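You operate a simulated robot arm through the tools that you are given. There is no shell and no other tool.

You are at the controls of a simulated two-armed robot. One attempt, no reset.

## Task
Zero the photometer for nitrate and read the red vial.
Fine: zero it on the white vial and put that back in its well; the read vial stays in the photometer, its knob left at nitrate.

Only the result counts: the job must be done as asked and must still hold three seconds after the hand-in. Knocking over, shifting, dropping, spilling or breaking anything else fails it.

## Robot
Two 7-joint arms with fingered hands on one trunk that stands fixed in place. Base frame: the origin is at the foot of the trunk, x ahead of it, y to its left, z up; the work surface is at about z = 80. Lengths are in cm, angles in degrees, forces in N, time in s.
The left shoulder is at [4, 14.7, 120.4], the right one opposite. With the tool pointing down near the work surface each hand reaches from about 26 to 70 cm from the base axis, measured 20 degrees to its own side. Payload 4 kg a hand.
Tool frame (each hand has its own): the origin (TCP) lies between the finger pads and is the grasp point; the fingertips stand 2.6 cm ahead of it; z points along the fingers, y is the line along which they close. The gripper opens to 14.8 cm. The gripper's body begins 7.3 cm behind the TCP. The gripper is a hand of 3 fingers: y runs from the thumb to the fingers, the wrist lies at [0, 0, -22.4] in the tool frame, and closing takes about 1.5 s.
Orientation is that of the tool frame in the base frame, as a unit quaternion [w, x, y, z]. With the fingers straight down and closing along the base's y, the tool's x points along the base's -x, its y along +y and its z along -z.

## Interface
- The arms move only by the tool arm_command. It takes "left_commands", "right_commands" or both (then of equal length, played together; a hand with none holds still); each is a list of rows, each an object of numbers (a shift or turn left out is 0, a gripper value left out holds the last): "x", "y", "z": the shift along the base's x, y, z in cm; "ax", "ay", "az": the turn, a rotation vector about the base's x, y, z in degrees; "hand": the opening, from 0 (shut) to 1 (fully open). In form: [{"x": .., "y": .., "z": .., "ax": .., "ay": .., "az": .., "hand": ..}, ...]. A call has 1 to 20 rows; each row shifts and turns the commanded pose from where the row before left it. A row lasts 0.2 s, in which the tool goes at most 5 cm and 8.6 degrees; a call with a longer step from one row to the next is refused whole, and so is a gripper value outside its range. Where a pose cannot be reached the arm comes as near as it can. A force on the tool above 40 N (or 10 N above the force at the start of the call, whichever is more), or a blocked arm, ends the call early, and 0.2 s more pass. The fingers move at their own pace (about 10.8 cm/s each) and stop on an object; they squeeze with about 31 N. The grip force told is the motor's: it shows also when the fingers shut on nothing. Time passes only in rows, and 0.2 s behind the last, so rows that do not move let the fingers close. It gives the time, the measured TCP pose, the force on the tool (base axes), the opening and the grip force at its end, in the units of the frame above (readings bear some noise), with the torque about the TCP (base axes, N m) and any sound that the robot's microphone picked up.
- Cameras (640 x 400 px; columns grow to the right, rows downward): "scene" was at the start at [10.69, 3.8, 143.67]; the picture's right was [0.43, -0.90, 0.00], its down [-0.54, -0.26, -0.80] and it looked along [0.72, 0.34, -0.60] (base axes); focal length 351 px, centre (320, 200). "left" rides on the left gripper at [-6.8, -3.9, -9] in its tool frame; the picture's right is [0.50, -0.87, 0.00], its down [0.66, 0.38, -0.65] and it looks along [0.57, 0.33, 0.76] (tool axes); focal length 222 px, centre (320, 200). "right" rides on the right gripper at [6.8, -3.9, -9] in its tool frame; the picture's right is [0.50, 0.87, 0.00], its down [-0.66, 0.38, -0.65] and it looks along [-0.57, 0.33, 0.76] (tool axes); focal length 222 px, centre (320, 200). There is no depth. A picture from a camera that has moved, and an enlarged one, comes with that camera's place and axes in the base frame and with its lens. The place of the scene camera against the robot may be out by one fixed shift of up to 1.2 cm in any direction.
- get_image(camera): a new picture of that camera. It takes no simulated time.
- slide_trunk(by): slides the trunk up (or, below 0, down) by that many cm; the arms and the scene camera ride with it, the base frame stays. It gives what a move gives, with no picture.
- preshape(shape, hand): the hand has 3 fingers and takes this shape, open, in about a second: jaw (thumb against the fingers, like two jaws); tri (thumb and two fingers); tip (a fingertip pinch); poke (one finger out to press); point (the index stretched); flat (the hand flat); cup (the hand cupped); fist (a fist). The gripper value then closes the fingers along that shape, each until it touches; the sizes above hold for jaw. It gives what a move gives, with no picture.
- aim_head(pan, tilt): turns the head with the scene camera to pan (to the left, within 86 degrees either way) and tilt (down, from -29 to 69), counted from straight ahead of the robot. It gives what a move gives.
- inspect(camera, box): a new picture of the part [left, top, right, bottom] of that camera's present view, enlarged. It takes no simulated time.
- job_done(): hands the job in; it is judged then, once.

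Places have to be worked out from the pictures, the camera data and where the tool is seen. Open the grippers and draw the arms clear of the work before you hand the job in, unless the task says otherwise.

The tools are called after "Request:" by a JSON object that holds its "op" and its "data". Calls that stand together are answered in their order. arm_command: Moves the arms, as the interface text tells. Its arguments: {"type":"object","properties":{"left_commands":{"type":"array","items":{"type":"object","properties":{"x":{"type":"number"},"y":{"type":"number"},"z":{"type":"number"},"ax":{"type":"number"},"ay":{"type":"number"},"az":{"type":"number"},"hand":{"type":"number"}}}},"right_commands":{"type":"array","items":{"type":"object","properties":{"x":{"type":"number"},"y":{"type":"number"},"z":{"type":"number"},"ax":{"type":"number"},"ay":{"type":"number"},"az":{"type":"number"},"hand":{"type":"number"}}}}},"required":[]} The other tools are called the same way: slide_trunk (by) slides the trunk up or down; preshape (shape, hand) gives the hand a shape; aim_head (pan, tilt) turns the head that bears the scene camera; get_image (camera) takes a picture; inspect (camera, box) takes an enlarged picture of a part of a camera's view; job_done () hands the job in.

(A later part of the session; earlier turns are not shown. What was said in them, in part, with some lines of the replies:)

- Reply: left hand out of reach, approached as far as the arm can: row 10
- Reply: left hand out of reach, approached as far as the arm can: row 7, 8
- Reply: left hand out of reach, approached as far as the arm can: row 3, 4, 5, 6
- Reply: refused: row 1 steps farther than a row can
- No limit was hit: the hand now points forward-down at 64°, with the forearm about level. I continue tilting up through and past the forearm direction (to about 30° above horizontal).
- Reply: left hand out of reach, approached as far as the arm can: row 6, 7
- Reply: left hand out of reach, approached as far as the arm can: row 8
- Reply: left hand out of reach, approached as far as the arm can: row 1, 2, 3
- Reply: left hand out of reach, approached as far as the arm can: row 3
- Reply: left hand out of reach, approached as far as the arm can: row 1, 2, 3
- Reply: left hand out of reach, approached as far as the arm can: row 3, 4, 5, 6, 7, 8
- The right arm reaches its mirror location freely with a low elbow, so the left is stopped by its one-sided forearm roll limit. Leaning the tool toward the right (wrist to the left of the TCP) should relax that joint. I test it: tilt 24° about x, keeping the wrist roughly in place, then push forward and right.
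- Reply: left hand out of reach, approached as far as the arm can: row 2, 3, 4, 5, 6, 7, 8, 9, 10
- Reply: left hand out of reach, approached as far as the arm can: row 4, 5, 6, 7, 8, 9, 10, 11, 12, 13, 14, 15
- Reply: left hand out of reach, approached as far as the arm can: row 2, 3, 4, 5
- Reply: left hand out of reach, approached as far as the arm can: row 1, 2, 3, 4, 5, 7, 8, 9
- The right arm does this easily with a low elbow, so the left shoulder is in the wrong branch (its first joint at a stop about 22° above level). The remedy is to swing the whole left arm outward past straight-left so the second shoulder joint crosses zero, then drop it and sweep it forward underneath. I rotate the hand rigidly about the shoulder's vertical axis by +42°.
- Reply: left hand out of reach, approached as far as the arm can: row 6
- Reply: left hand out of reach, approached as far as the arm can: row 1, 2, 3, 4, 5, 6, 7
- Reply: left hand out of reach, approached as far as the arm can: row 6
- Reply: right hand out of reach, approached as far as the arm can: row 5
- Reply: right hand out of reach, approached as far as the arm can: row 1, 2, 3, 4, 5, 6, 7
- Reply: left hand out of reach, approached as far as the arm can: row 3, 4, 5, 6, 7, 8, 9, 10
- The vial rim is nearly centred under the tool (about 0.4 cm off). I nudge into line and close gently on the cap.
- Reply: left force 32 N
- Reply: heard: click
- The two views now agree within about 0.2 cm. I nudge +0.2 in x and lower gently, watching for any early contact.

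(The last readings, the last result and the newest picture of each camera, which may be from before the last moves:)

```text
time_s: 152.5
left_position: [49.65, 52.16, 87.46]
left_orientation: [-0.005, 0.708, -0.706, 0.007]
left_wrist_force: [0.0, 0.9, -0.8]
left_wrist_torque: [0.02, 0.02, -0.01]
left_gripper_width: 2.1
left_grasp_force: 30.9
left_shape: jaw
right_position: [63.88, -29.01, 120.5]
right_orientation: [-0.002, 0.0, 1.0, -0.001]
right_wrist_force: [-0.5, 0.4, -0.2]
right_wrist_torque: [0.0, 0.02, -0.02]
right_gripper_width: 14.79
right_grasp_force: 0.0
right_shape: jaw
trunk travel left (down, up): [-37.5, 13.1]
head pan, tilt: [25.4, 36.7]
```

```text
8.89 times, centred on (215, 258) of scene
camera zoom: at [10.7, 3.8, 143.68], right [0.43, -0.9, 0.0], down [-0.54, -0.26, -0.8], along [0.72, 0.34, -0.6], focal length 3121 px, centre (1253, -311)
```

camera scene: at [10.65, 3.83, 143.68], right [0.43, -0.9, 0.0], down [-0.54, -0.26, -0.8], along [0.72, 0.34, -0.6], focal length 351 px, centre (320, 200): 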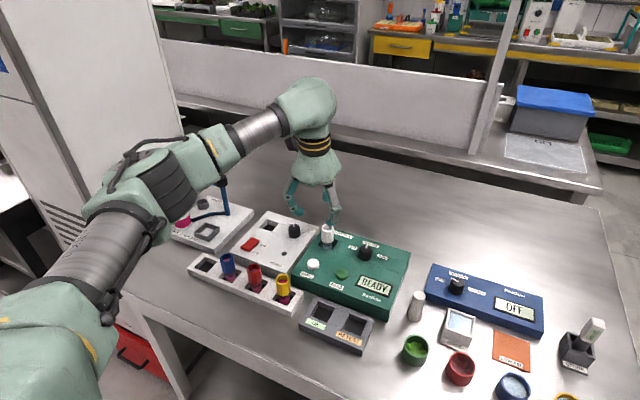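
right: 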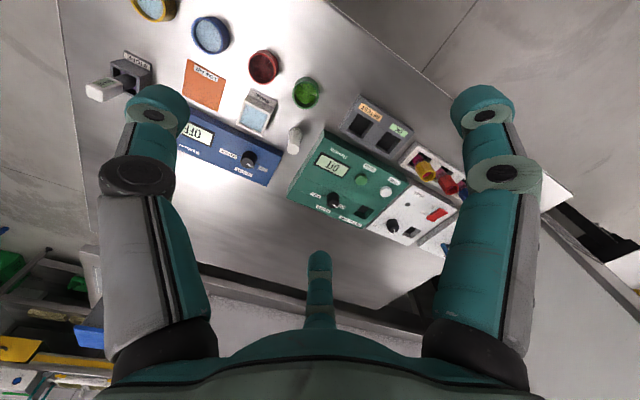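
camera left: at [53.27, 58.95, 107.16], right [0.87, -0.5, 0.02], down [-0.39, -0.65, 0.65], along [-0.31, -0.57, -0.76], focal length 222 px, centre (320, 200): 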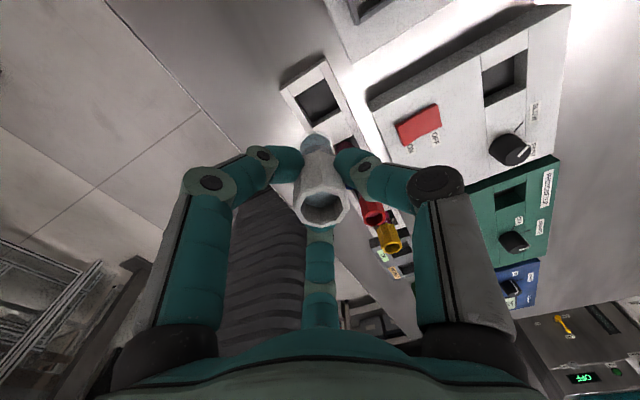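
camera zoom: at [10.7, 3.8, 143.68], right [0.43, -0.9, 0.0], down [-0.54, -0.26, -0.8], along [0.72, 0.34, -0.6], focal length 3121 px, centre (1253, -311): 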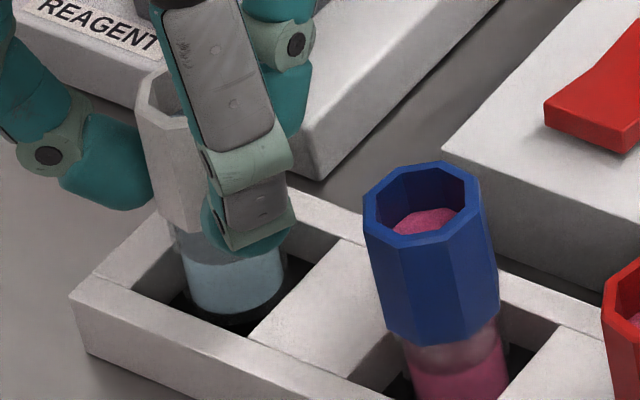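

Still free; a few more millimetres until it seats.

Request:
{"op": "arm_command", "data": {"left_commands": [{"z": -0.15}, {"z": -0.15}, {"z": -0.1}, {}]}}

```text
time_s: 153.5
left_position: [49.7, 52.1, 87.07]
left_orientation: [-0.004, 0.708, -0.707, 0.007]
left_wrist_force: [-1.0, 0.1, -0.8]
left_wrist_torque: [0.01, 0.0, -0.01]
left_gripper_width: 2.1
left_grasp_force: 30.8
left_shape: jaw
right_position: [63.87, -29.07, 120.56]
right_orientation: [0.0, 0.0, 1.0, 0.0]
right_wrist_force: [-0.3, -0.7, 0.1]
right_wrist_torque: [0.0, 0.0, 0.01]
right_gripper_width: 14.78
right_grasp_force: 0.1
right_shape: jaw
trunk travel left (down, up): [-37.5, 13.1]
head pan, tilt: [25.4, 36.7]
```

Expected seating height is about 87.1; one more millimetre or two.

Request:
{"op": "arm_command", "data": {"left_commands": [{"z": -0.1}, {"z": -0.1}, {}]}}

```text
time_s: 154.3
left_position: [49.72, 52.08, 86.89]
left_orientation: [-0.005, 0.707, -0.707, 0.007]
left_wrist_force: [-1.2, -0.1, -0.1]
left_wrist_torque: [-0.02, 0.03, 0.01]
left_gripper_width: 2.07
left_grasp_force: 31.0
left_shape: jaw
right_position: [63.88, -29.09, 120.49]
right_orientation: [-0.001, 0.0, 1.0, 0.0]
right_wrist_force: [-0.4, -0.6, -0.4]
right_wrist_torque: [0.01, 0.0, 0.0]
right_gripper_width: 14.77
right_grasp_force: 0.1
right_shape: jaw
trunk travel left (down, up): [-37.5, 13.1]
head pan, tilt: [25.4, 36.7]
```

Still no contact; continuing in millimetre steps (tips remain about 2 cm above the rack).

Request:
{"op": "arm_command", "data": {"left_commands": [{"z": -0.12}, {"z": -0.12}, {}]}}

Request:
{"op": "inspect", "data": {"camera": "scene", "box": [185, 235, 245, 280]}}

Request:
{"op": "inspect", "data": {"camera": "left", "box": [240, 60, 400, 240]}}

```text
time_s: 155.1
left_position: [49.73, 52.21, 86.85]
left_orientation: [-0.006, 0.708, -0.707, 0.007]
left_wrist_force: [-0.9, 1.0, 8.3]
left_wrist_torque: [0.0, -0.04, -0.02]
left_gripper_width: 2.13
left_grasp_force: 30.6
left_shape: jaw
right_position: [63.85, -29.03, 120.53]
right_orientation: [-0.001, -0.001, 1.0, 0.001]
right_wrist_force: [0.6, -0.7, 0.2]
right_wrist_torque: [-0.02, 0.0, -0.01]
right_gripper_width: 14.76
right_grasp_force: 0.1
right_shape: jaw
trunk travel left (down, up): [-37.5, 13.1]
head pan, tilt: [25.4, 36.7]
```

```text
8.89 times, centred on (215, 258) of scene
camera zoom: at [10.6, 3.69, 143.69], right [0.43, -0.9, 0.0], down [-0.54, -0.26, -0.8], along [0.72, 0.34, -0.6], focal length 3121 px, centre (1253, -311)
```

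zoom: 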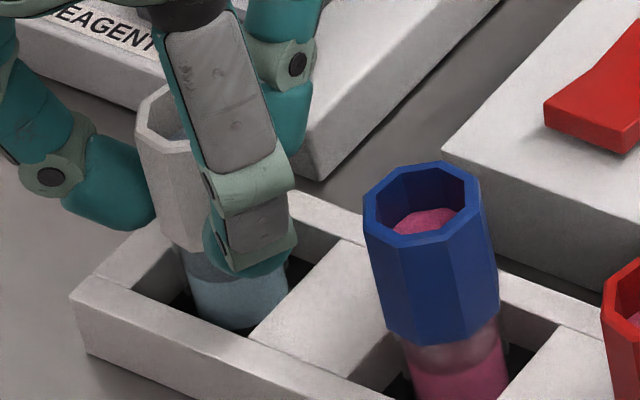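

```text
2.22 times, centred on (320, 150) of left
camera zoom: at [53.4, 59.03, 95.92], right [0.87, -0.5, 0.02], down [-0.39, -0.65, 0.65], along [-0.31, -0.57, -0.76], focal length 494 px, centre (320, 311)
```

zoom: 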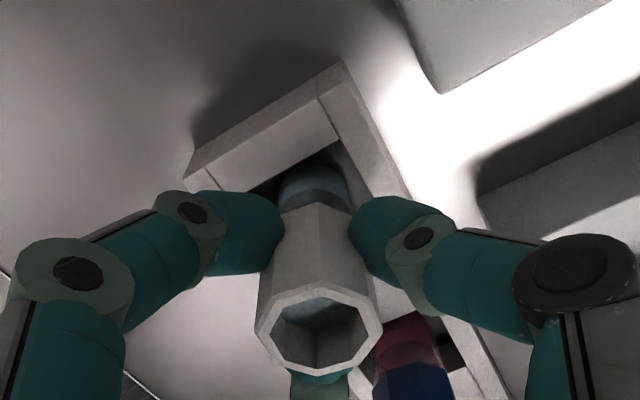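

Seated (8 N contact). I open the fingers to release it and check it stands.

Request:
{"op": "arm_command", "data": {"left_commands": [{"z": 0.1}, {"hand": 0.25}, {"hand": 0.35}, {"hand": 0.42}, {"hand": 0.42}, {"hand": 0.42}, {}]}}

Request:
{"op": "inspect", "data": {"camera": "left", "box": [220, 60, 420, 260]}}

Request:
{"op": "inspect", "data": {"camera": "scene", "box": [170, 220, 260, 290]}}

```text
time_s: 156.7
left_position: [49.66, 52.09, 86.65]
left_orientation: [-0.005, 0.708, -0.707, 0.008]
left_wrist_force: [-0.5, 0.0, -0.1]
left_wrist_torque: [0.01, 0.01, 0.03]
left_gripper_width: 6.16
left_grasp_force: 0.1
left_shape: jaw
right_position: [63.85, -29.03, 120.5]
right_orientation: [-0.002, -0.001, 1.0, -0.001]
right_wrist_force: [-0.1, 0.3, 0.6]
right_wrist_torque: [0.04, 0.0, -0.01]
right_gripper_width: 14.79
right_grasp_force: 0.1
right_shape: jaw
trunk travel left (down, up): [-37.5, 13.1]
head pan, tilt: [25.4, 36.7]
```

```text
2.00 times, centred on (320, 160) of left
camera zoom: at [53.44, 59.0, 95.82], right [0.87, -0.5, 0.02], down [-0.39, -0.65, 0.65], along [-0.31, -0.57, -0.76], focal length 444 px, centre (320, 280)
```

zoom: 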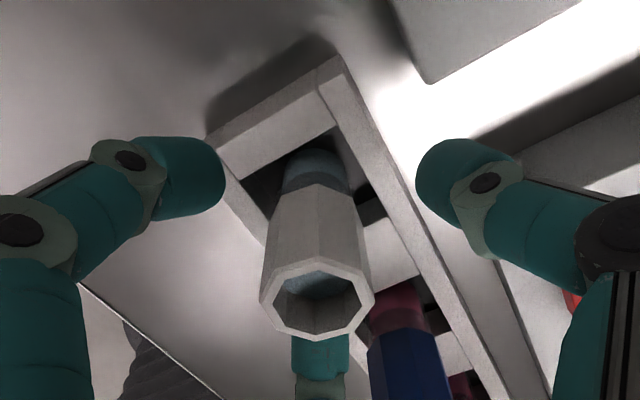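

```text
5.71 times, centred on (215, 255) of scene
camera zoom: at [10.69, 3.79, 143.68], right [0.43, -0.9, 0.0], down [-0.54, -0.26, -0.8], along [0.72, 0.34, -0.6], focal length 2007 px, centre (920, -114)
```

zoom: 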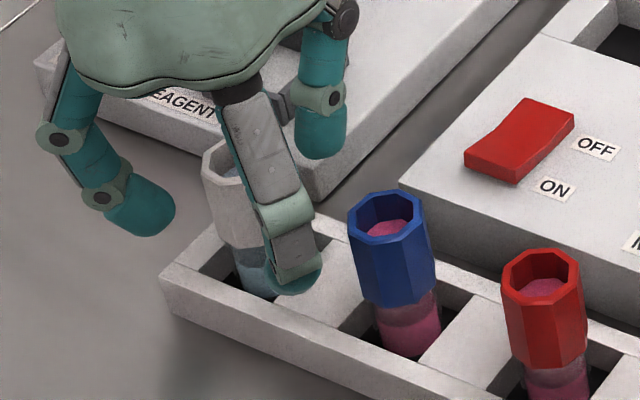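

White vial is released and standing in its well. I raise straight up and move over the red vial.

Request:
{"op": "arm_command", "data": {"left_commands": [{"z": 1.5}, {"z": 2.5}, {"z": 3.5}, {"z": 4}, {"y": -3.5}, {"y": -3.5}, {"y": -3.5}, {"y": -3.6}, {}]}}

Request:
{"op": "inspect", "data": {"camera": "left", "box": [220, 20, 420, 200]}}

Request:
{"op": "inspect", "data": {"camera": "scene", "box": [160, 190, 320, 310]}}

```text
time_s: 158.7
left_position: [49.91, 38.21, 98.3]
left_orientation: [-0.004, 0.708, -0.706, 0.008]
left_wrist_force: [0.0, -0.3, -0.4]
left_wrist_torque: [-0.02, 0.01, -0.01]
left_gripper_width: 6.19
left_grasp_force: 0.1
left_shape: jaw
right_position: [63.88, -28.93, 120.49]
right_orientation: [-0.001, 0.0, 1.0, 0.0]
right_wrist_force: [0.4, -0.4, -0.4]
right_wrist_torque: [0.0, -0.01, 0.0]
right_gripper_width: 14.81
right_grasp_force: 0.0
right_shape: jaw
trunk travel left (down, up): [-37.5, 13.1]
head pan, tilt: [25.4, 36.7]
```

```text
2.22 times, centred on (320, 110) of left
camera zoom: at [53.68, 45.1, 107.44], right [0.87, -0.5, 0.02], down [-0.39, -0.65, 0.65], along [-0.31, -0.57, -0.76], focal length 494 px, centre (320, 400)
```

zoom: 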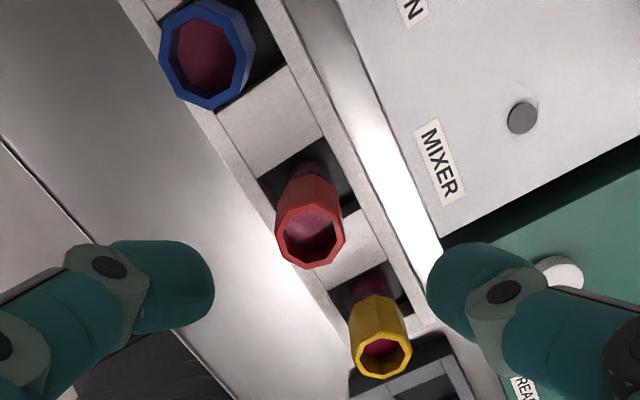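

```text
3.33 times, centred on (240, 250) of scene
camera zoom: at [10.68, 3.85, 143.68], right [0.43, -0.9, 0.0], down [-0.54, -0.26, -0.8], along [0.72, 0.34, -0.6], focal length 1170 px, centre (587, 33)
```

zoom: 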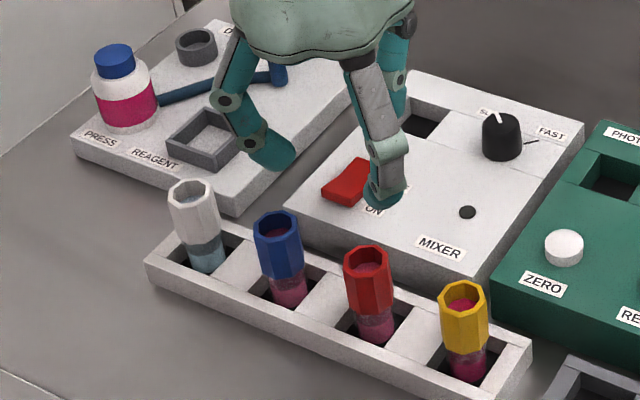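

The white vial stands back in its well. Red vial top measured at (49.6, 38.06). I tilt the hand to 10° again as for the first grasp and descend around the red cap.

Request:
{"op": "arm_command", "data": {"left_commands": [{"x": -0.25, "y": -0.08, "ay": -4.5}, {"x": -0.25, "y": -0.07, "ay": -4.5}, {"z": -3.5}, {"z": -3}, {"z": -2.2}, {"z": -1.4}, {"z": -0.9}, {}]}}

Request:
{"op": "inspect", "data": {"camera": "left", "box": [220, 100, 420, 260]}}

Request:
{"op": "inspect", "data": {"camera": "scene", "box": [190, 200, 310, 300]}}

```text
time_s: 160.5
left_position: [49.32, 37.92, 87.07]
left_orientation: [0.06, -0.704, 0.705, -0.062]
left_wrist_force: [-0.2, 0.3, 0.3]
left_wrist_torque: [0.0, 0.01, -0.01]
left_gripper_width: 6.19
left_grasp_force: 0.0
left_shape: jaw
right_position: [63.9, -29.0, 120.42]
right_orientation: [0.0, 0.0, 1.0, 0.0]
right_wrist_force: [-0.1, -0.2, -0.3]
right_wrist_torque: [-0.01, 0.04, -0.01]
right_gripper_width: 14.81
right_grasp_force: 0.0
right_shape: jaw
trunk travel left (down, up): [-37.5, 13.1]
head pan, tilt: [25.4, 36.7]
```

```text
2.50 times, centred on (320, 180) of left
camera zoom: at [51.62, 44.78, 96.69], right [0.85, -0.5, 0.15], down [-0.49, -0.65, 0.58], along [-0.19, -0.57, -0.8], focal length 555 px, centre (320, 250)
```

zoom: 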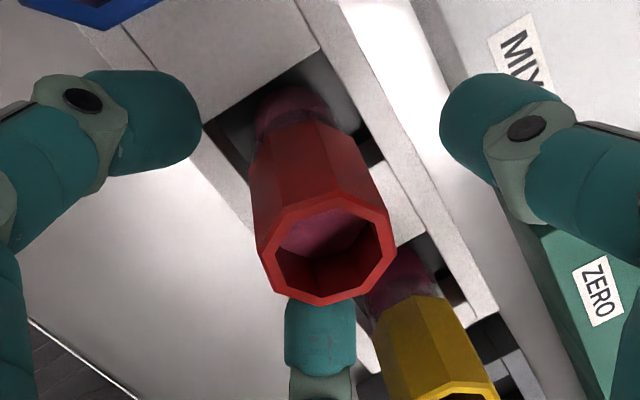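

```text
4.00 times, centred on (250, 250) of scene
camera zoom: at [10.69, 3.8, 143.68], right [0.43, -0.9, 0.0], down [-0.54, -0.26, -0.8], along [0.72, 0.34, -0.6], focal length 1405 px, centre (600, 0)
```

zoom: 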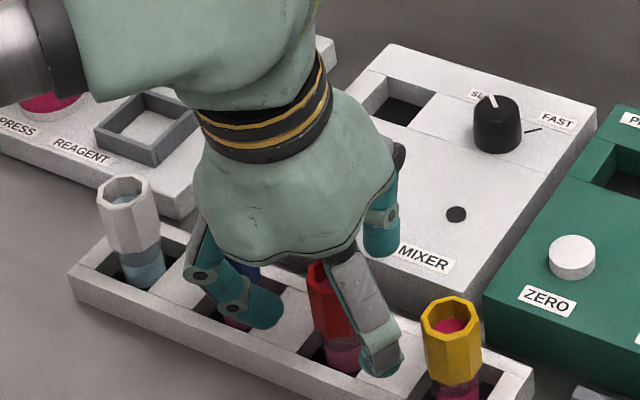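

Centred on the red cap, clear of the neighbours. I close the fingers.

Request:
{"op": "arm_command", "data": {"left_commands": [{"x": 0.08, "z": 0.1}, {"hand": 0.1}, {"hand": 0.1}, {"hand": 0.1}, {"hand": 0.1}, {"hand": 0.1}, {"hand": 0.1}]}}

Request:
{"op": "inspect", "data": {"camera": "left", "box": [220, 100, 420, 260]}}

```text
time_s: 162.1
left_position: [49.26, 37.96, 87.19]
left_orientation: [0.061, -0.704, 0.705, -0.064]
left_wrist_force: [-0.3, 0.2, -0.1]
left_wrist_torque: [0.0, 0.0, -0.01]
left_gripper_width: 2.09
left_grasp_force: 30.7
left_shape: jaw
right_position: [63.91, -29.07, 120.61]
right_orientation: [-0.001, 0.0, 1.0, 0.0]
right_wrist_force: [-0.5, -0.5, 0.1]
right_wrist_torque: [0.01, 0.02, 0.02]
right_gripper_width: 14.76
right_grasp_force: 0.1
right_shape: jaw
trunk travel left (down, up): [-37.5, 13.1]
head pan, tilt: [25.4, 36.7]
```

```text
2.50 times, centred on (320, 180) of left
camera zoom: at [51.69, 44.74, 96.76], right [0.85, -0.5, 0.15], down [-0.49, -0.65, 0.58], along [-0.19, -0.57, -0.8], focal length 555 px, centre (320, 250)
```

zoom: 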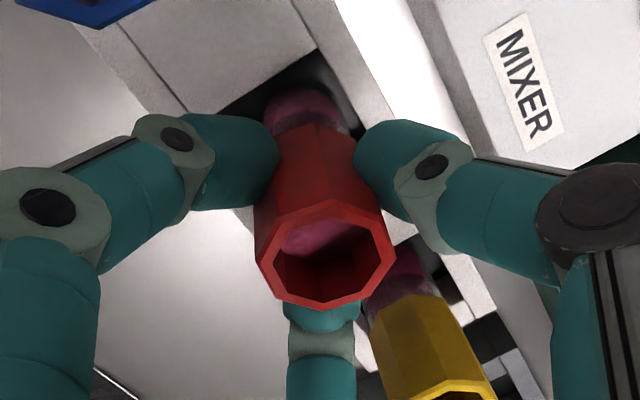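

Red vial gripped. I lift it straight up, gently.

Request:
{"op": "arm_command", "data": {"left_commands": [{"z": 1.2}, {"z": 2}, {"z": 2.5}, {"z": 2.5}, {"z": 2.5}, {}]}}

Request:
{"op": "inspect", "data": {"camera": "scene", "box": [150, 150, 330, 310]}}

```text
time_s: 163.5
left_position: [49.31, 38.14, 98.2]
left_orientation: [-0.06, 0.705, -0.704, 0.063]
left_wrist_force: [0.1, -0.6, -0.6]
left_wrist_torque: [-0.01, 0.01, -0.05]
left_gripper_width: 2.11
left_grasp_force: 31.3
left_shape: jaw
right_position: [63.91, -28.99, 120.45]
right_orientation: [-0.001, 0.0, 1.0, 0.0]
right_wrist_force: [0.6, 0.2, -1.0]
right_wrist_torque: [0.03, 0.01, 0.01]
right_gripper_width: 14.79
right_grasp_force: 0.1
right_shape: jaw
trunk travel left (down, up): [-37.5, 13.1]
head pan, tilt: [25.4, 36.7]
```

```text
2.50 times, centred on (240, 230) of scene
camera zoom: at [10.72, 3.82, 143.67], right [0.43, -0.9, 0.0], down [-0.54, -0.26, -0.8], along [0.72, 0.34, -0.6], focal length 878 px, centre (520, 125)
```

zoom: 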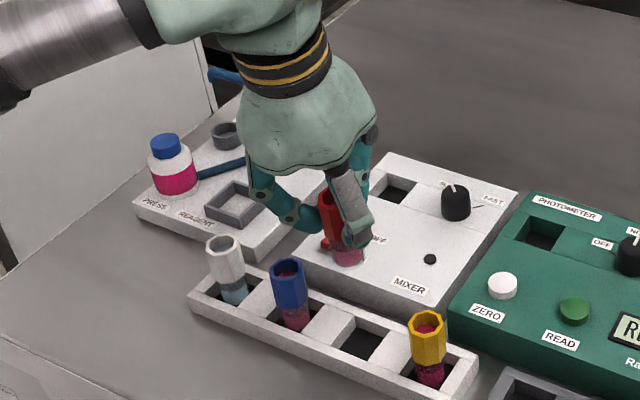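

Rack undisturbed. I carry the red vial above the photometer socket, straightening the tilt as before.

Request:
{"op": "arm_command", "data": {"left_commands": [{"x": 2.85, "y": -1.6}, {"x": 2.85, "y": -1.6}, {"x": 2.85, "y": -1.6, "ay": 1.5}, {"x": 2.85, "y": -1.6, "ay": 1.5}, {"x": 2.85, "y": -1.55, "ay": 1.5}, {"x": 2.85, "y": -1.55}, {}, {}]}}

Request:
{"op": "inspect", "data": {"camera": "left", "box": [240, 60, 400, 240]}}

Request:
{"op": "inspect", "data": {"camera": "scene", "box": [280, 150, 420, 300]}}

```text
time_s: 165.3
left_position: [66.5, 28.25, 97.99]
left_orientation: [0.033, -0.706, 0.707, -0.036]
left_wrist_force: [0.1, -0.4, 0.3]
left_wrist_torque: [0.01, 0.01, 0.03]
left_gripper_width: 2.1
left_grasp_force: 31.2
left_shape: jaw
right_position: [63.96, -29.14, 120.57]
right_orientation: [-0.001, 0.0, 1.0, 0.001]
right_wrist_force: [-0.7, 0.1, 0.6]
right_wrist_torque: [-0.01, -0.01, 0.0]
right_gripper_width: 14.79
right_grasp_force: 0.1
right_shape: jaw
trunk travel left (down, up): [-37.5, 13.1]
head pan, tilt: [25.4, 36.7]
```

```text
2.22 times, centred on (320, 150) of left
camera zoom: at [69.61, 35.1, 107.29], right [0.86, -0.5, 0.09], down [-0.44, -0.65, 0.62], along [-0.25, -0.57, -0.78], focal length 494 px, centre (320, 311)
```

zoom: 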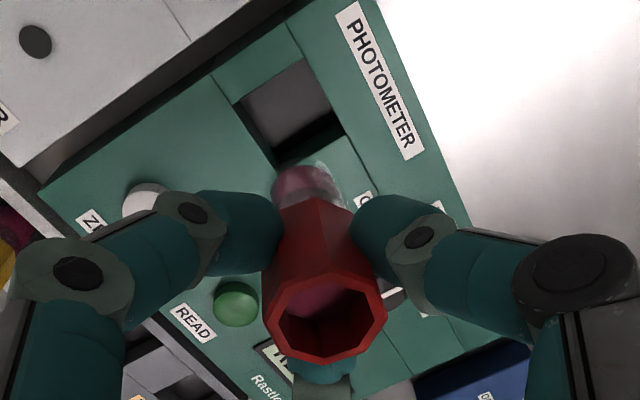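

```text
2.67 times, centred on (350, 225) of scene
camera zoom: at [10.71, 3.81, 143.68], right [0.43, -0.9, 0.0], down [-0.54, -0.26, -0.8], along [0.72, 0.34, -0.6], focal length 936 px, centre (240, 133)
```

zoom: 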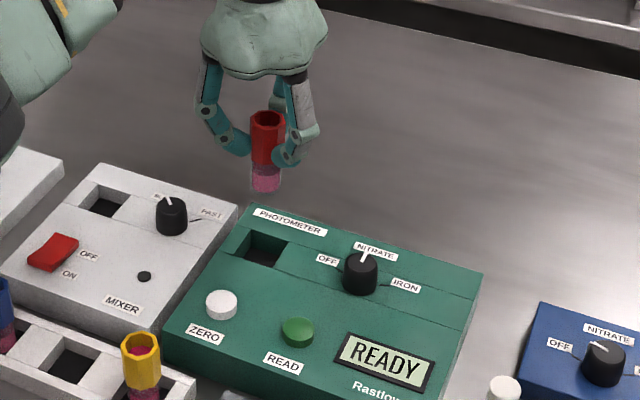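

Red vial is upright above the socket; its axis is about (0.15, 0.1) from the TCP. I align to (66.4, 28.45) and lower to the socket mouth.

Request:
{"op": "arm_command", "data": {"left_commands": [{"x": -0.08, "y": 0.2, "z": -2.5}, {"z": -2.5}, {"z": -1.6}, {"z": -0.8}, {}]}}

Request:
{"op": "inspect", "data": {"camera": "left", "box": [240, 60, 400, 240]}}

Request:
{"op": "inspect", "data": {"camera": "scene", "box": [310, 215, 370, 260]}}

```text
time_s: 166.5
left_position: [66.4, 28.58, 90.69]
left_orientation: [-0.032, 0.706, -0.706, 0.035]
left_wrist_force: [-1.4, -0.3, -1.0]
left_wrist_torque: [0.01, 0.0, 0.01]
left_gripper_width: 2.09
left_grasp_force: 30.9
left_shape: jaw
right_position: [63.98, -29.11, 120.58]
right_orientation: [0.0, -0.001, 1.0, -0.001]
right_wrist_force: [-0.7, -0.9, -0.5]
right_wrist_torque: [0.01, 0.0, 0.03]
right_gripper_width: 14.81
right_grasp_force: 0.0
right_shape: jaw
trunk travel left (down, up): [-37.5, 13.1]
head pan, tilt: [25.4, 36.7]
```

```text
2.22 times, centred on (320, 150) of left
camera zoom: at [69.48, 35.49, 100.0], right [0.86, -0.5, 0.08], down [-0.44, -0.65, 0.62], along [-0.25, -0.57, -0.78], focal length 494 px, centre (320, 311)
```

zoom: 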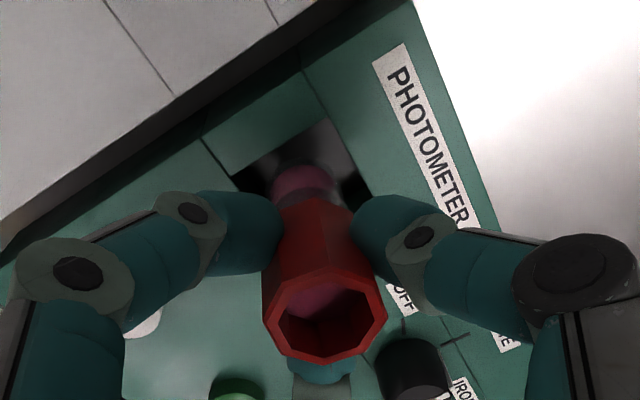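

```text
8.89 times, centred on (340, 238) of scene
camera zoom: at [10.71, 3.78, 143.68], right [0.43, -0.9, 0.0], down [-0.54, -0.26, -0.8], along [0.72, 0.34, -0.6], focal length 3121 px, centre (142, -133)
```

zoom: 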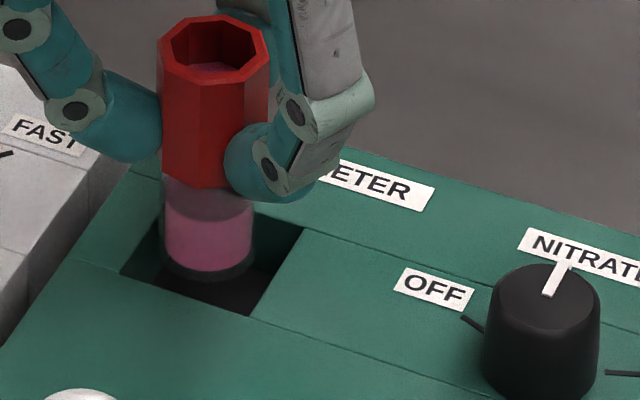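

Both views show the base nearly centred, perhaps 0.2 cm toward the robot. I nudge (+0.12, +0.08) and lower in small steps, watching force.

Request:
{"op": "arm_command", "data": {"left_commands": [{"x": 0.12, "y": 0.08, "z": -0.3}, {"z": -0.5}, {"z": -0.5}, {"z": -0.4}, {}]}}

Request:
{"op": "inspect", "data": {"camera": "scene", "box": [310, 215, 370, 260]}}

```text
time_s: 167.7
left_position: [66.41, 28.78, 88.95]
left_orientation: [-0.033, 0.708, -0.705, 0.035]
left_wrist_force: [-0.6, -0.5, -0.4]
left_wrist_torque: [0.03, 0.01, -0.01]
left_gripper_width: 2.1
left_grasp_force: 30.9
left_shape: jaw
right_position: [63.84, -28.99, 120.59]
right_orientation: [-0.001, 0.0, 1.0, 0.0]
right_wrist_force: [0.2, -0.1, -0.8]
right_wrist_torque: [0.01, 0.02, 0.0]
right_gripper_width: 14.79
right_grasp_force: 0.1
right_shape: jaw
trunk travel left (down, up): [-37.5, 13.1]
head pan, tilt: [25.4, 36.7]
```

```text
8.89 times, centred on (340, 238) of scene
camera zoom: at [10.71, 3.79, 143.68], right [0.43, -0.9, 0.0], down [-0.54, -0.26, -0.8], along [0.72, 0.34, -0.6], focal length 3121 px, centre (142, -133)
```

zoom: 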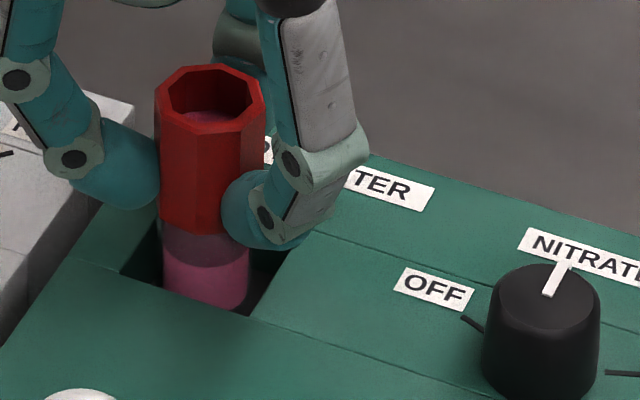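

The vial is inside the socket with no contact. I lower the last bit until it seats.

Request:
{"op": "arm_command", "data": {"left_commands": [{"z": -0.25}, {"z": -0.2}, {"z": -0.15}, {}]}}

```text
time_s: 168.7
left_position: [66.43, 28.54, 88.2]
left_orientation: [-0.032, 0.706, -0.706, 0.035]
left_wrist_force: [-0.2, 0.1, 3.2]
left_wrist_torque: [0.02, 0.0, -0.03]
left_gripper_width: 2.11
left_grasp_force: 31.0
left_shape: jaw
right_position: [63.86, -29.09, 120.55]
right_orientation: [0.0, 0.001, 1.0, 0.0]
right_wrist_force: [0.3, -0.4, -0.9]
right_wrist_torque: [-0.01, -0.04, 0.05]
right_gripper_width: 14.79
right_grasp_force: 0.0
right_shape: jaw
trunk travel left (down, up): [-37.5, 13.1]
head pan, tilt: [25.4, 36.7]
```

Just touching the floor (3 N). I release the red vial.

Request:
{"op": "arm_command", "data": {"left_commands": [{"hand": 0.25}, {"hand": 0.35}, {"hand": 0.42}, {"hand": 0.42}, {"hand": 0.42}, {}]}}

Request:
{"op": "inspect", "data": {"camera": "scene", "box": [290, 190, 420, 300]}}

Request:
{"op": "inspect", "data": {"camera": "left", "box": [220, 60, 420, 260]}}

```text
time_s: 170.1
left_position: [66.53, 28.63, 88.23]
left_orientation: [-0.032, 0.706, -0.706, 0.035]
left_wrist_force: [-0.4, -0.1, 0.1]
left_wrist_torque: [-0.04, -0.01, 0.03]
left_gripper_width: 6.19
left_grasp_force: 0.2
left_shape: jaw
right_position: [63.83, -29.05, 120.47]
right_orientation: [-0.001, -0.001, 1.0, 0.0]
right_wrist_force: [-0.3, -0.1, 0.2]
right_wrist_torque: [0.0, 0.02, 0.02]
right_gripper_width: 14.81
right_grasp_force: 0.2
right_shape: jaw
trunk travel left (down, up): [-37.5, 13.1]
head pan, tilt: [25.4, 36.7]
```

```text
3.64 times, centred on (355, 245) of scene
camera zoom: at [10.7, 3.79, 143.68], right [0.43, -0.9, 0.0], down [-0.54, -0.26, -0.8], along [0.72, 0.34, -0.6], focal length 1277 px, centre (193, 36)
```

zoom: 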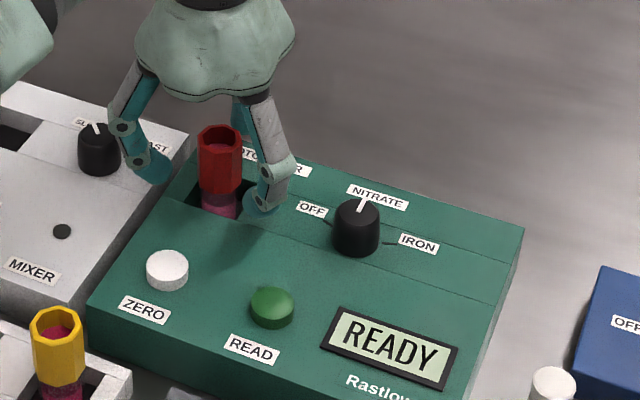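

```text
2.00 times, centred on (320, 160) of left
camera zoom: at [69.55, 35.59, 97.65], right [0.86, -0.5, 0.09], down [-0.44, -0.65, 0.62], along [-0.25, -0.57, -0.78], focal length 444 px, centre (320, 280)
```

zoom: 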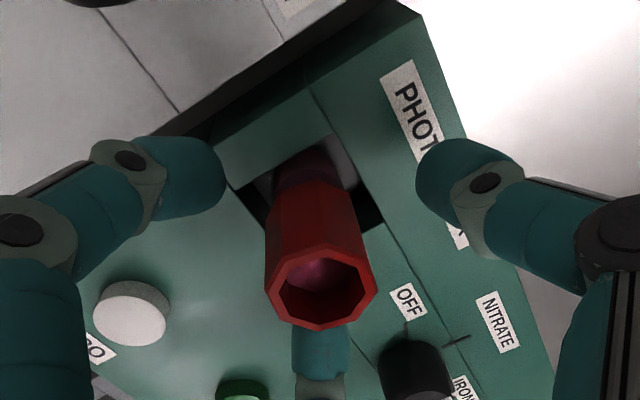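

Red vial stands in the socket. I rise clear, move above READ (58.5, 21.6) with yaw +60°, and close the fingers for pressing.

Request:
{"op": "arm_command", "data": {"left_commands": [{"z": 1.5}, {"z": 2.5}, {"z": 3}, {"z": 3, "ax": -0.71, "az": 7.46}, {"x": -2.05, "y": -1.75, "ax": -0.71, "az": 7.46}, {"x": -2.05, "y": -1.75, "ax": -0.71, "az": 7.46}, {"x": -2.05, "y": -1.75, "ax": -0.71, "az": 7.46}, {"x": -2.05, "y": -1.75, "ax": -0.71, "az": 7.46}, {"ax": -0.71, "az": 7.46}, {"ax": -0.71, "az": 7.46}, {"ax": -0.71, "az": 7.46, "hand": 0.0}, {"hand": 0.0}, {"hand": 0.0}, {"hand": 0.0}, {"hand": 0.0}]}}

Request:
{"op": "inspect", "data": {"camera": "left", "box": [230, 40, 410, 220]}}

Request:
{"op": "get_image", "data": {"camera": "scene"}}

```text
time_s: 173.3
left_position: [58.32, 21.53, 98.23]
left_orientation: [-0.012, 0.965, -0.258, 0.047]
left_wrist_force: [-0.1, 0.3, -0.2]
left_wrist_torque: [-0.02, -0.01, 0.0]
left_gripper_width: 0.0
left_grasp_force: 30.6
left_shape: jaw
right_position: [63.92, -29.0, 120.48]
right_orientation: [0.0, 0.0, 1.0, 0.0]
right_wrist_force: [0.6, 0.7, -0.3]
right_wrist_torque: [0.0, 0.0, -0.03]
right_gripper_width: 14.79
right_grasp_force: 0.1
right_shape: jaw
trunk travel left (down, up): [-37.5, 13.1]
head pan, tilt: [25.4, 36.7]
```

```text
2.22 times, centred on (320, 130) of left
camera zoom: at [53.55, 28.45, 106.91], right [0.86, 0.5, 0.08], down [0.31, -0.65, 0.69], along [0.4, -0.57, -0.72], focal length 494 px, centre (320, 356)
```

zoom: 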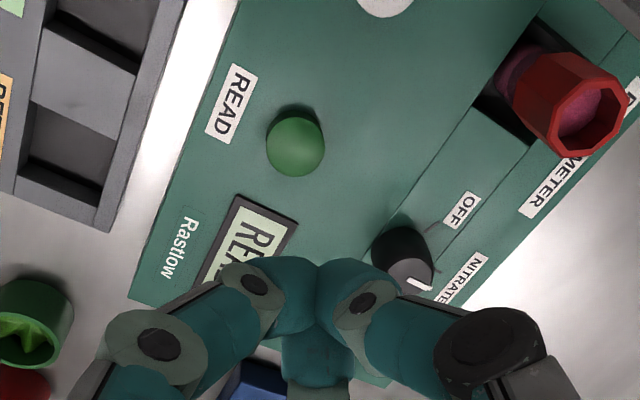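

```text
taken
camera scene: at [10.71, 3.79, 143.68], right [0.43, -0.9, 0.0], down [-0.54, -0.26, -0.8], along [0.72, 0.34, -0.6], focal length 351 px, centre (320, 200)
```

scene: 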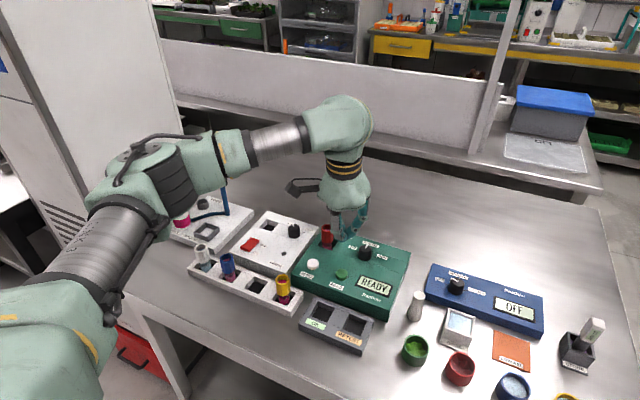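

READ is at (58.4, 21.6), right below. I lower to just above and then press in small steps.

Request:
{"op": "arm_command", "data": {"left_commands": [{"x": -0.1, "y": 0.08, "z": -3}, {"z": -3}, {"z": -2.2}, {"z": -0.8}, {}, {"z": -0.6}, {"z": -0.4}, {"z": -0.3}, {"z": -0.3}, {}]}}

Request:
{"op": "inspect", "data": {"camera": "scene", "box": [280, 180, 410, 310]}}

```text
time_s: 175.5
left_position: [58.18, 21.63, 87.78]
left_orientation: [-0.013, 0.965, -0.258, 0.048]
left_wrist_force: [0.1, -0.6, 1.9]
left_wrist_torque: [-0.02, -0.04, -0.01]
left_gripper_width: 0.02
left_grasp_force: 30.8
left_shape: jaw
right_position: [63.9, -29.1, 120.55]
right_orientation: [-0.001, 0.0, 1.0, 0.001]
right_wrist_force: [-0.2, 0.2, 0.4]
right_wrist_torque: [0.01, -0.02, 0.0]
right_gripper_width: 14.81
right_grasp_force: 0.2
right_shape: jaw
trunk travel left (down, up): [-37.5, 13.1]
head pan, tilt: [25.4, 36.7]
heard: click
```

```text
3.08 times, centred on (345, 245) of scene
camera zoom: at [10.69, 3.78, 143.68], right [0.43, -0.9, 0.0], down [-0.54, -0.26, -0.8], along [0.72, 0.34, -0.6], focal length 1080 px, centre (243, 62)
```

zoom: 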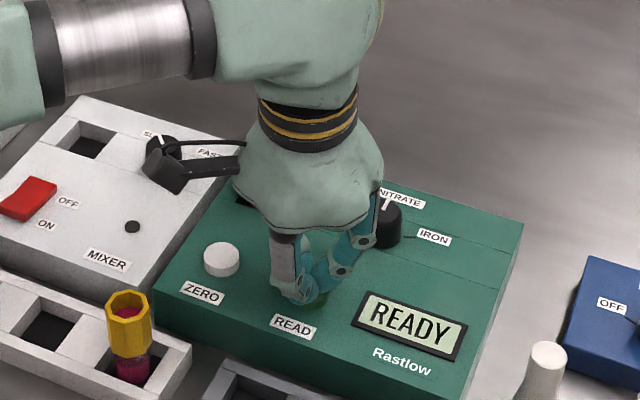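

A click was heard, but the display still shows READY. I wait a moment and look again.

Request:
{"op": "arm_command", "data": {"left_commands": [{}, {}, {}, {}, {}]}}

Request:
{"op": "inspect", "data": {"camera": "scene", "box": [280, 180, 410, 310]}}

```text
time_s: 176.7
left_position: [58.15, 21.65, 87.86]
left_orientation: [-0.013, 0.965, -0.258, 0.048]
left_wrist_force: [0.3, 0.3, 2.2]
left_wrist_torque: [-0.04, -0.08, 0.02]
left_gripper_width: 0.0
left_grasp_force: 30.7
left_shape: jaw
right_position: [63.95, -29.04, 120.54]
right_orientation: [-0.001, 0.0, 1.0, 0.001]
right_wrist_force: [0.1, -0.4, -0.4]
right_wrist_torque: [0.0, 0.02, 0.03]
right_gripper_width: 14.79
right_grasp_force: 0.0
right_shape: jaw
trunk travel left (down, up): [-37.5, 13.1]
head pan, tilt: [25.4, 36.7]
```

```text
3.08 times, centred on (345, 245) of scene
camera zoom: at [10.69, 3.78, 143.68], right [0.43, -0.9, 0.0], down [-0.54, -0.26, -0.8], along [0.72, 0.34, -0.6], focal length 1080 px, centre (243, 62)
```

zoom: 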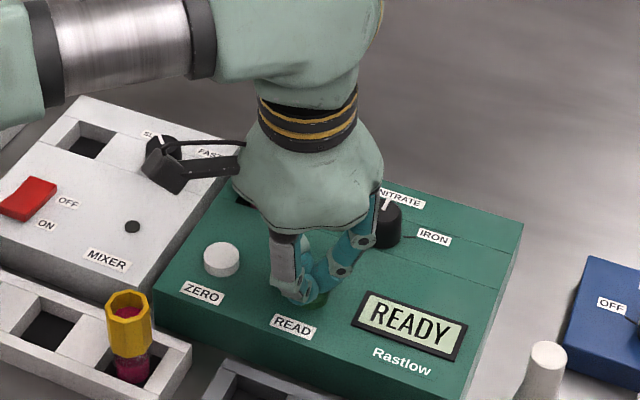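

I release the button and look at the display from the scene and hand views.

Request:
{"op": "arm_command", "data": {"left_commands": [{"z": 1}, {"z": 2.5}, {"z": 3.5}, {"z": 3.5}, {}]}}

Request:
{"op": "inspect", "data": {"camera": "scene", "box": [280, 180, 410, 310]}}

Request:
{"op": "get_image", "data": {"camera": "left"}}

```text
time_s: 177.9
left_position: [58.02, 21.63, 97.98]
left_orientation: [-0.012, 0.965, -0.258, 0.049]
left_wrist_force: [-0.4, -0.1, 0.2]
left_wrist_torque: [0.0, -0.01, 0.0]
left_gripper_width: 0.02
left_grasp_force: 31.3
left_shape: jaw
right_position: [63.93, -28.99, 120.4]
right_orientation: [0.0, -0.001, 1.0, 0.001]
right_wrist_force: [0.0, -0.3, -0.9]
right_wrist_torque: [-0.01, 0.02, 0.0]
right_gripper_width: 14.79
right_grasp_force: 0.0
right_shape: jaw
trunk travel left (down, up): [-37.5, 13.1]
head pan, tilt: [25.4, 36.7]
```

```text
3.08 times, centred on (345, 245) of scene
camera zoom: at [10.74, 3.8, 143.67], right [0.43, -0.9, 0.0], down [-0.54, -0.26, -0.8], along [0.72, 0.34, -0.6], focal length 1080 px, centre (243, 62)
```

zoom: 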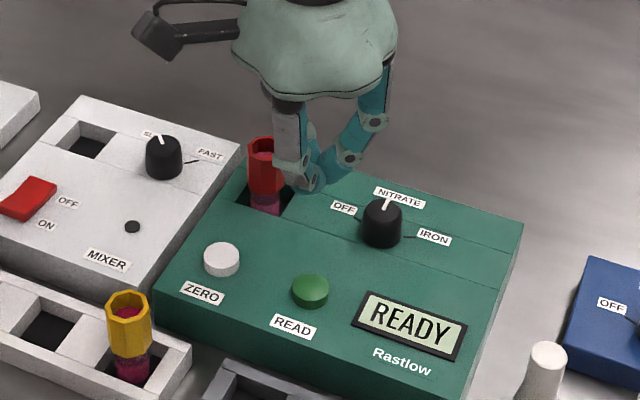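

```text
taken
camera left: at [53.42, 28.53, 106.7], right [0.86, 0.5, 0.08], down [0.31, -0.65, 0.69], along [0.4, -0.57, -0.72], focal length 222 px, centre (320, 200)
```

left: 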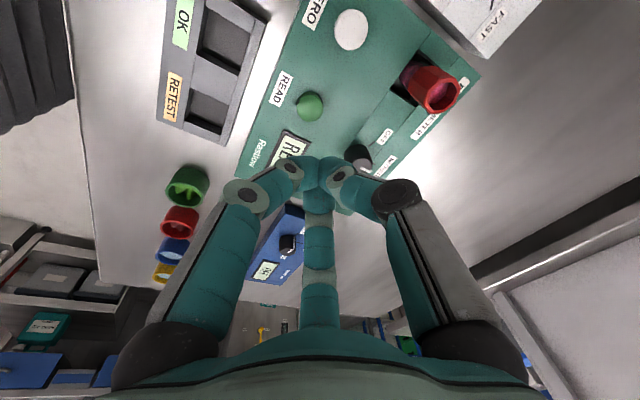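

Still READY after release. The instrument may need a moment, so I wait a couple of seconds and check again.

Request:
{"op": "arm_command", "data": {"left_commands": [{}, {}, {}, {}, {}, {}, {}, {}, {}, {}, {}, {}, {}, {}, {}]}}

Request:
{"op": "inspect", "data": {"camera": "scene", "box": [290, 200, 410, 310]}}

Request:
{"op": "inspect", "data": {"camera": "left", "box": [230, 0, 500, 200]}}

```text
time_s: 181.1
left_position: [58.02, 21.7, 98.01]
left_orientation: [-0.012, 0.965, -0.258, 0.047]
left_wrist_force: [-0.7, 0.9, -0.7]
left_wrist_torque: [0.01, 0.06, 0.0]
left_gripper_width: 0.03
left_grasp_force: 31.1
left_shape: jaw
right_position: [63.92, -29.03, 120.54]
right_orientation: [-0.001, -0.001, 1.0, 0.001]
right_wrist_force: [-0.6, -0.7, 0.6]
right_wrist_torque: [-0.03, -0.01, -0.01]
right_gripper_width: 14.79
right_grasp_force: 0.1
right_shape: jaw
trunk travel left (down, up): [-37.5, 13.1]
head pan, tilt: [25.4, 36.7]
```

```text
3.64 times, centred on (350, 255) of scene
camera zoom: at [10.71, 3.79, 143.68], right [0.43, -0.9, 0.0], down [-0.54, -0.26, -0.8], along [0.72, 0.34, -0.6], focal length 1277 px, centre (211, 0)
```

zoom: 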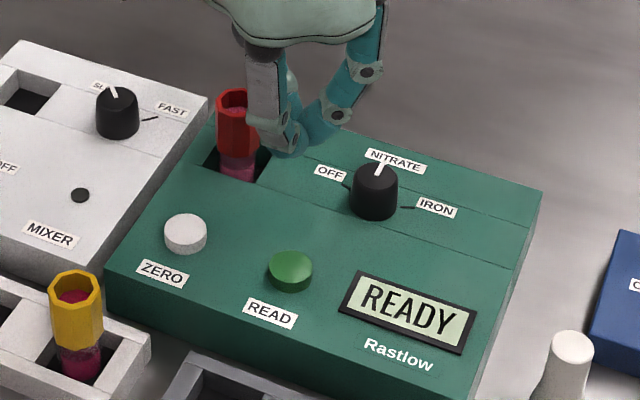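

```text
2.00 times, centred on (365, 100) of left
camera zoom: at [53.41, 28.52, 106.68], right [0.86, 0.5, 0.08], down [0.31, -0.65, 0.69], along [0.4, -0.57, -0.72], focal length 444 px, centre (230, 400)
```

zoom: 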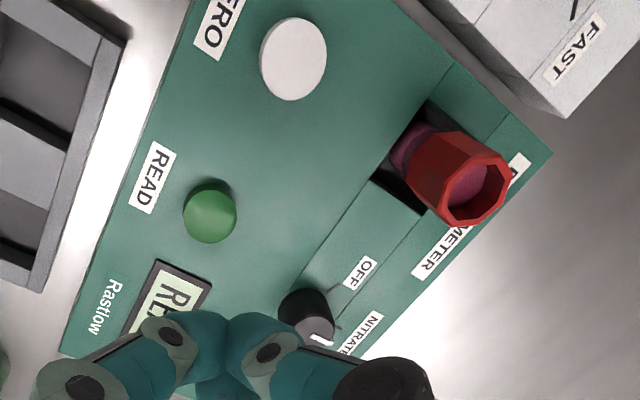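

I press READ again, a little deeper this time.

Request:
{"op": "arm_command", "data": {"left_commands": [{"x": 0.15, "y": -0.05, "z": -3}, {"z": -3}, {"z": -2.5}, {"z": -0.8}, {"z": -0.5}, {"z": -0.3}, {"z": -0.3}, {"z": -0.2}, {}, {}]}}

Request:
{"op": "inspect", "data": {"camera": "scene", "box": [290, 200, 410, 310]}}

```text
time_s: 183.3
left_position: [58.27, 21.57, 87.66]
left_orientation: [-0.013, 0.965, -0.258, 0.048]
left_wrist_force: [0.0, 0.6, 2.4]
left_wrist_torque: [0.07, 0.0, -0.02]
left_gripper_width: 0.01
left_grasp_force: 31.3
left_shape: jaw
right_position: [63.86, -28.92, 120.54]
right_orientation: [-0.001, 0.0, 1.0, 0.0]
right_wrist_force: [0.5, 0.3, 0.0]
right_wrist_torque: [0.01, -0.01, 0.03]
right_gripper_width: 14.79
right_grasp_force: 0.1
right_shape: jaw
trunk travel left (down, up): [-37.5, 13.1]
head pan, tilt: [25.4, 36.7]
heard: click
```

```text
3.64 times, centred on (350, 255) of scene
camera zoom: at [10.68, 3.79, 143.68], right [0.43, -0.9, 0.0], down [-0.54, -0.26, -0.8], along [0.72, 0.34, -0.6], focal length 1277 px, centre (211, 0)
```

zoom: 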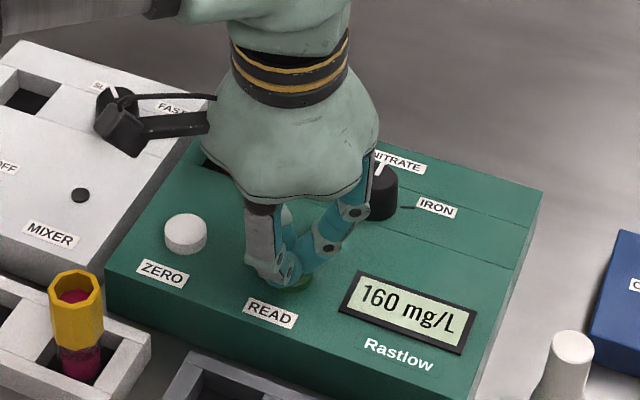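

The display now reads "160 mg/L": the red vial has been read. I rise straight up from the button and check that the display and vial are unchanged.

Request:
{"op": "arm_command", "data": {"left_commands": [{"z": 1}, {"z": 2}, {"z": 3.5}, {"z": 4}, {"z": 4}, {"z": 3}, {"hand": 0.5}, {"hand": 0.5}, {"hand": 0.5}, {}]}}

Request:
{"op": "inspect", "data": {"camera": "scene", "box": [280, 190, 420, 310]}}

Request:
{"op": "get_image", "data": {"camera": "scene"}}

```text
time_s: 185.5
left_position: [58.43, 21.5, 105.35]
left_orientation: [-0.013, 0.965, -0.258, 0.047]
left_wrist_force: [-0.4, 0.4, 1.3]
left_wrist_torque: [-0.01, -0.01, -0.01]
left_gripper_width: 7.36
left_grasp_force: 0.1
left_shape: jaw
right_position: [63.92, -28.98, 120.55]
right_orientation: [-0.001, 0.0, 1.0, 0.0]
right_wrist_force: [-0.1, 0.3, -0.1]
right_wrist_torque: [-0.01, 0.0, 0.01]
right_gripper_width: 14.81
right_grasp_force: 0.0
right_shape: jaw
trunk travel left (down, up): [-37.5, 13.1]
head pan, tilt: [25.4, 36.7]
```

```text
3.33 times, centred on (350, 250) of scene
camera zoom: at [10.72, 3.8, 143.67], right [0.43, -0.9, 0.0], down [-0.54, -0.26, -0.8], along [0.72, 0.34, -0.6], focal length 1170 px, centre (220, 33)
```

zoom: 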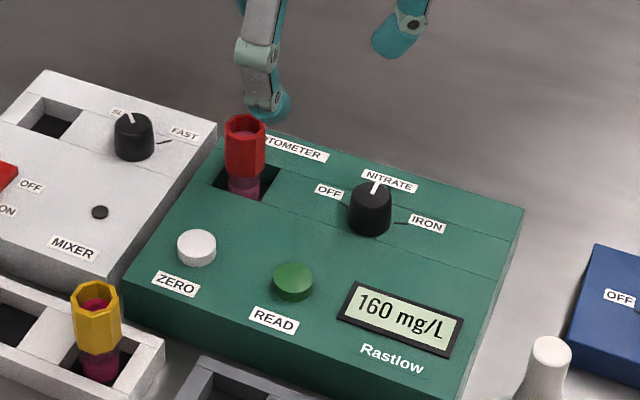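

```text
taken
camera scene: at [10.72, 3.8, 143.67], right [0.43, -0.9, 0.0], down [-0.54, -0.26, -0.8], along [0.72, 0.34, -0.6], focal length 351 px, centre (320, 200)
```

scene: 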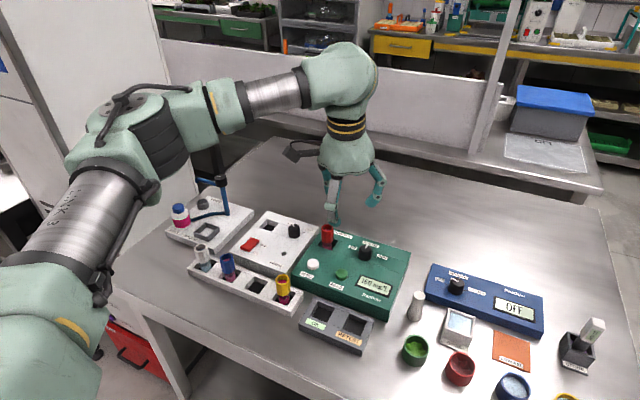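

Display holds at 160 mg/L with the knob on NITRATE and the red vial in place. I retract the left arm up and back, away from the instruments, and open the gripper.

Request:
{"op": "arm_command", "data": {"left_commands": [{"z": 3}, {"x": -3, "y": 1.5, "z": 1}, {"x": -3, "y": 1.5, "z": 1}, {"x": -3, "y": 2, "z": 1}, {"x": -3, "y": 2.5, "z": 1}, {"x": -3, "y": 3, "z": 1}, {"x": -3, "y": 3}, {"x": -2, "y": 3, "hand": 0.8}, {"hand": 1.0}, {"hand": 1.0}, {}]}}

Request:
{"op": "get_image", "data": {"camera": "scene"}}

```text
time_s: 187.9
left_position: [38.22, 38.23, 113.14]
left_orientation: [-0.013, 0.965, -0.259, 0.046]
left_wrist_force: [-0.4, 0.0, 0.0]
left_wrist_torque: [0.0, -0.05, -0.01]
left_gripper_width: 14.77
left_grasp_force: 0.1
left_shape: jaw
right_position: [63.86, -29.06, 120.69]
right_orientation: [-0.001, 0.0, 1.0, 0.0]
right_wrist_force: [0.4, 0.6, -0.4]
right_wrist_torque: [0.0, 0.01, -0.03]
right_gripper_width: 14.79
right_grasp_force: 0.1
right_shape: jaw
trunk travel left (down, up): [-37.5, 13.1]
head pan, tilt: [25.4, 36.7]
```

```text
taken
camera scene: at [10.66, 3.84, 143.68], right [0.43, -0.9, 0.0], down [-0.54, -0.26, -0.8], along [0.72, 0.34, -0.6], focal length 351 px, centre (320, 200)
```

scene: 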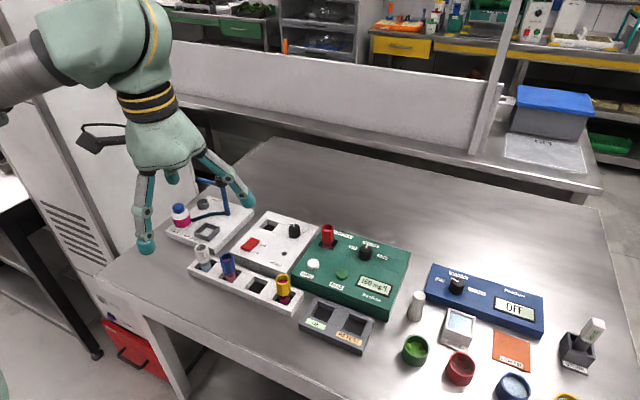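

The left hand is clear at (38, 38, 113) and both grippers are open. One last close look at the rack, the photometer and the rest of the bench.

Request:
{"op": "inspect", "data": {"camera": "scene", "box": [150, 190, 320, 310]}}

Request:
{"op": "inspect", "data": {"camera": "scene", "box": [285, 210, 420, 310]}}

Request:
{"op": "inspect", "data": {"camera": "scene", "box": [400, 240, 640, 400]}}

```text
3.33 times, centred on (235, 250) of scene
camera zoom: at [10.66, 3.84, 143.68], right [0.43, -0.9, 0.0], down [-0.54, -0.26, -0.8], along [0.72, 0.34, -0.6], focal length 1170 px, centre (603, 33)
```

zoom: 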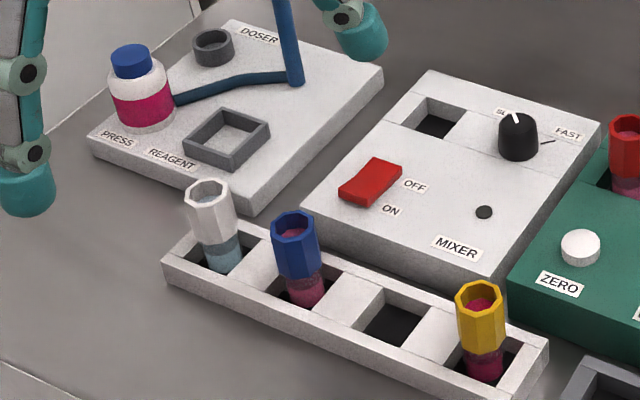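

```text
4.00 times, centred on (352, 260) of scene
camera zoom: at [10.66, 3.84, 143.68], right [0.43, -0.9, 0.0], down [-0.54, -0.26, -0.8], along [0.72, 0.34, -0.6], focal length 1405 px, centre (190, -40)
```

zoom: 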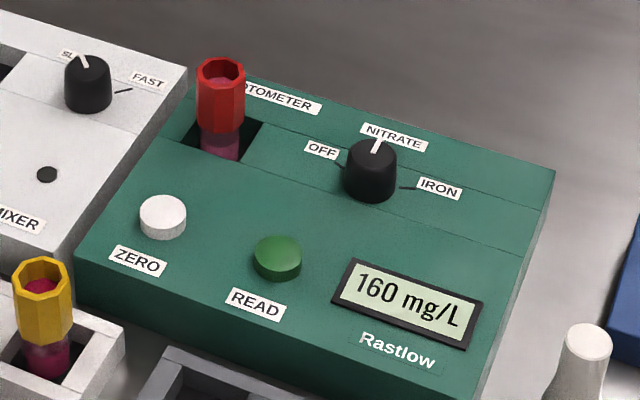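

```text
2.50 times, centred on (520, 320) of scene
camera zoom: at [10.66, 3.84, 143.68], right [0.43, -0.9, 0.0], down [-0.54, -0.26, -0.8], along [0.72, 0.34, -0.6], focal length 878 px, centre (-180, -100)
```

zoom: 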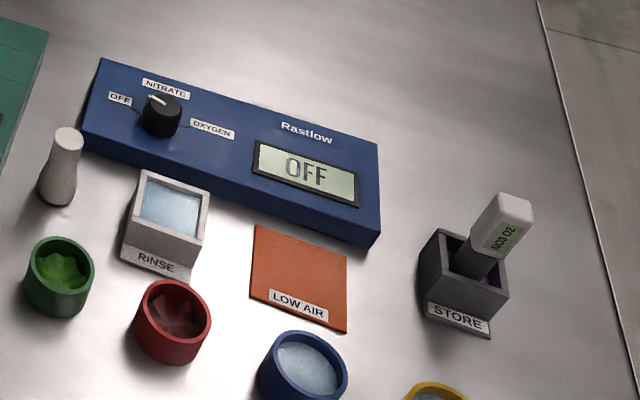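

Everything is in place: white vial back in its well, red vial in the photometer reading 160 mg/L, knob at NITRATE, all else untouched, and both hands open and clear. I hand the job in.

Request:
{"op": "job_done", "data": {}}

```text
The job is handed in.
```

The job is handed in. I zeroed the photometer for nitrate on the white vial, then read the red vial at **160 mg/L**.

- **Knob:** set to NITRATE and left there.
- **Zero:** the display went from "ZERO?" to "READY" with the white vial in the socket.
- **White vial:** back in its well and upright.
- **Red vial:** left in the photometer, with 160 mg/L still showing at the last check.
- **Read:** the first press of READ clicked but the display stayed at "READY". A second, slightly deeper press gave the reading.
- **Rest of the bench:** nothing else looked moved in the final views. When I lowered the trunk, the right hand came down beside the STORE stand; there was no contact force and the stand did not move.

Both grippers are open. The left hand is pulled back in front of the bench. The right hand would not pull back, so I left it about 40 cm above the right side of the table.
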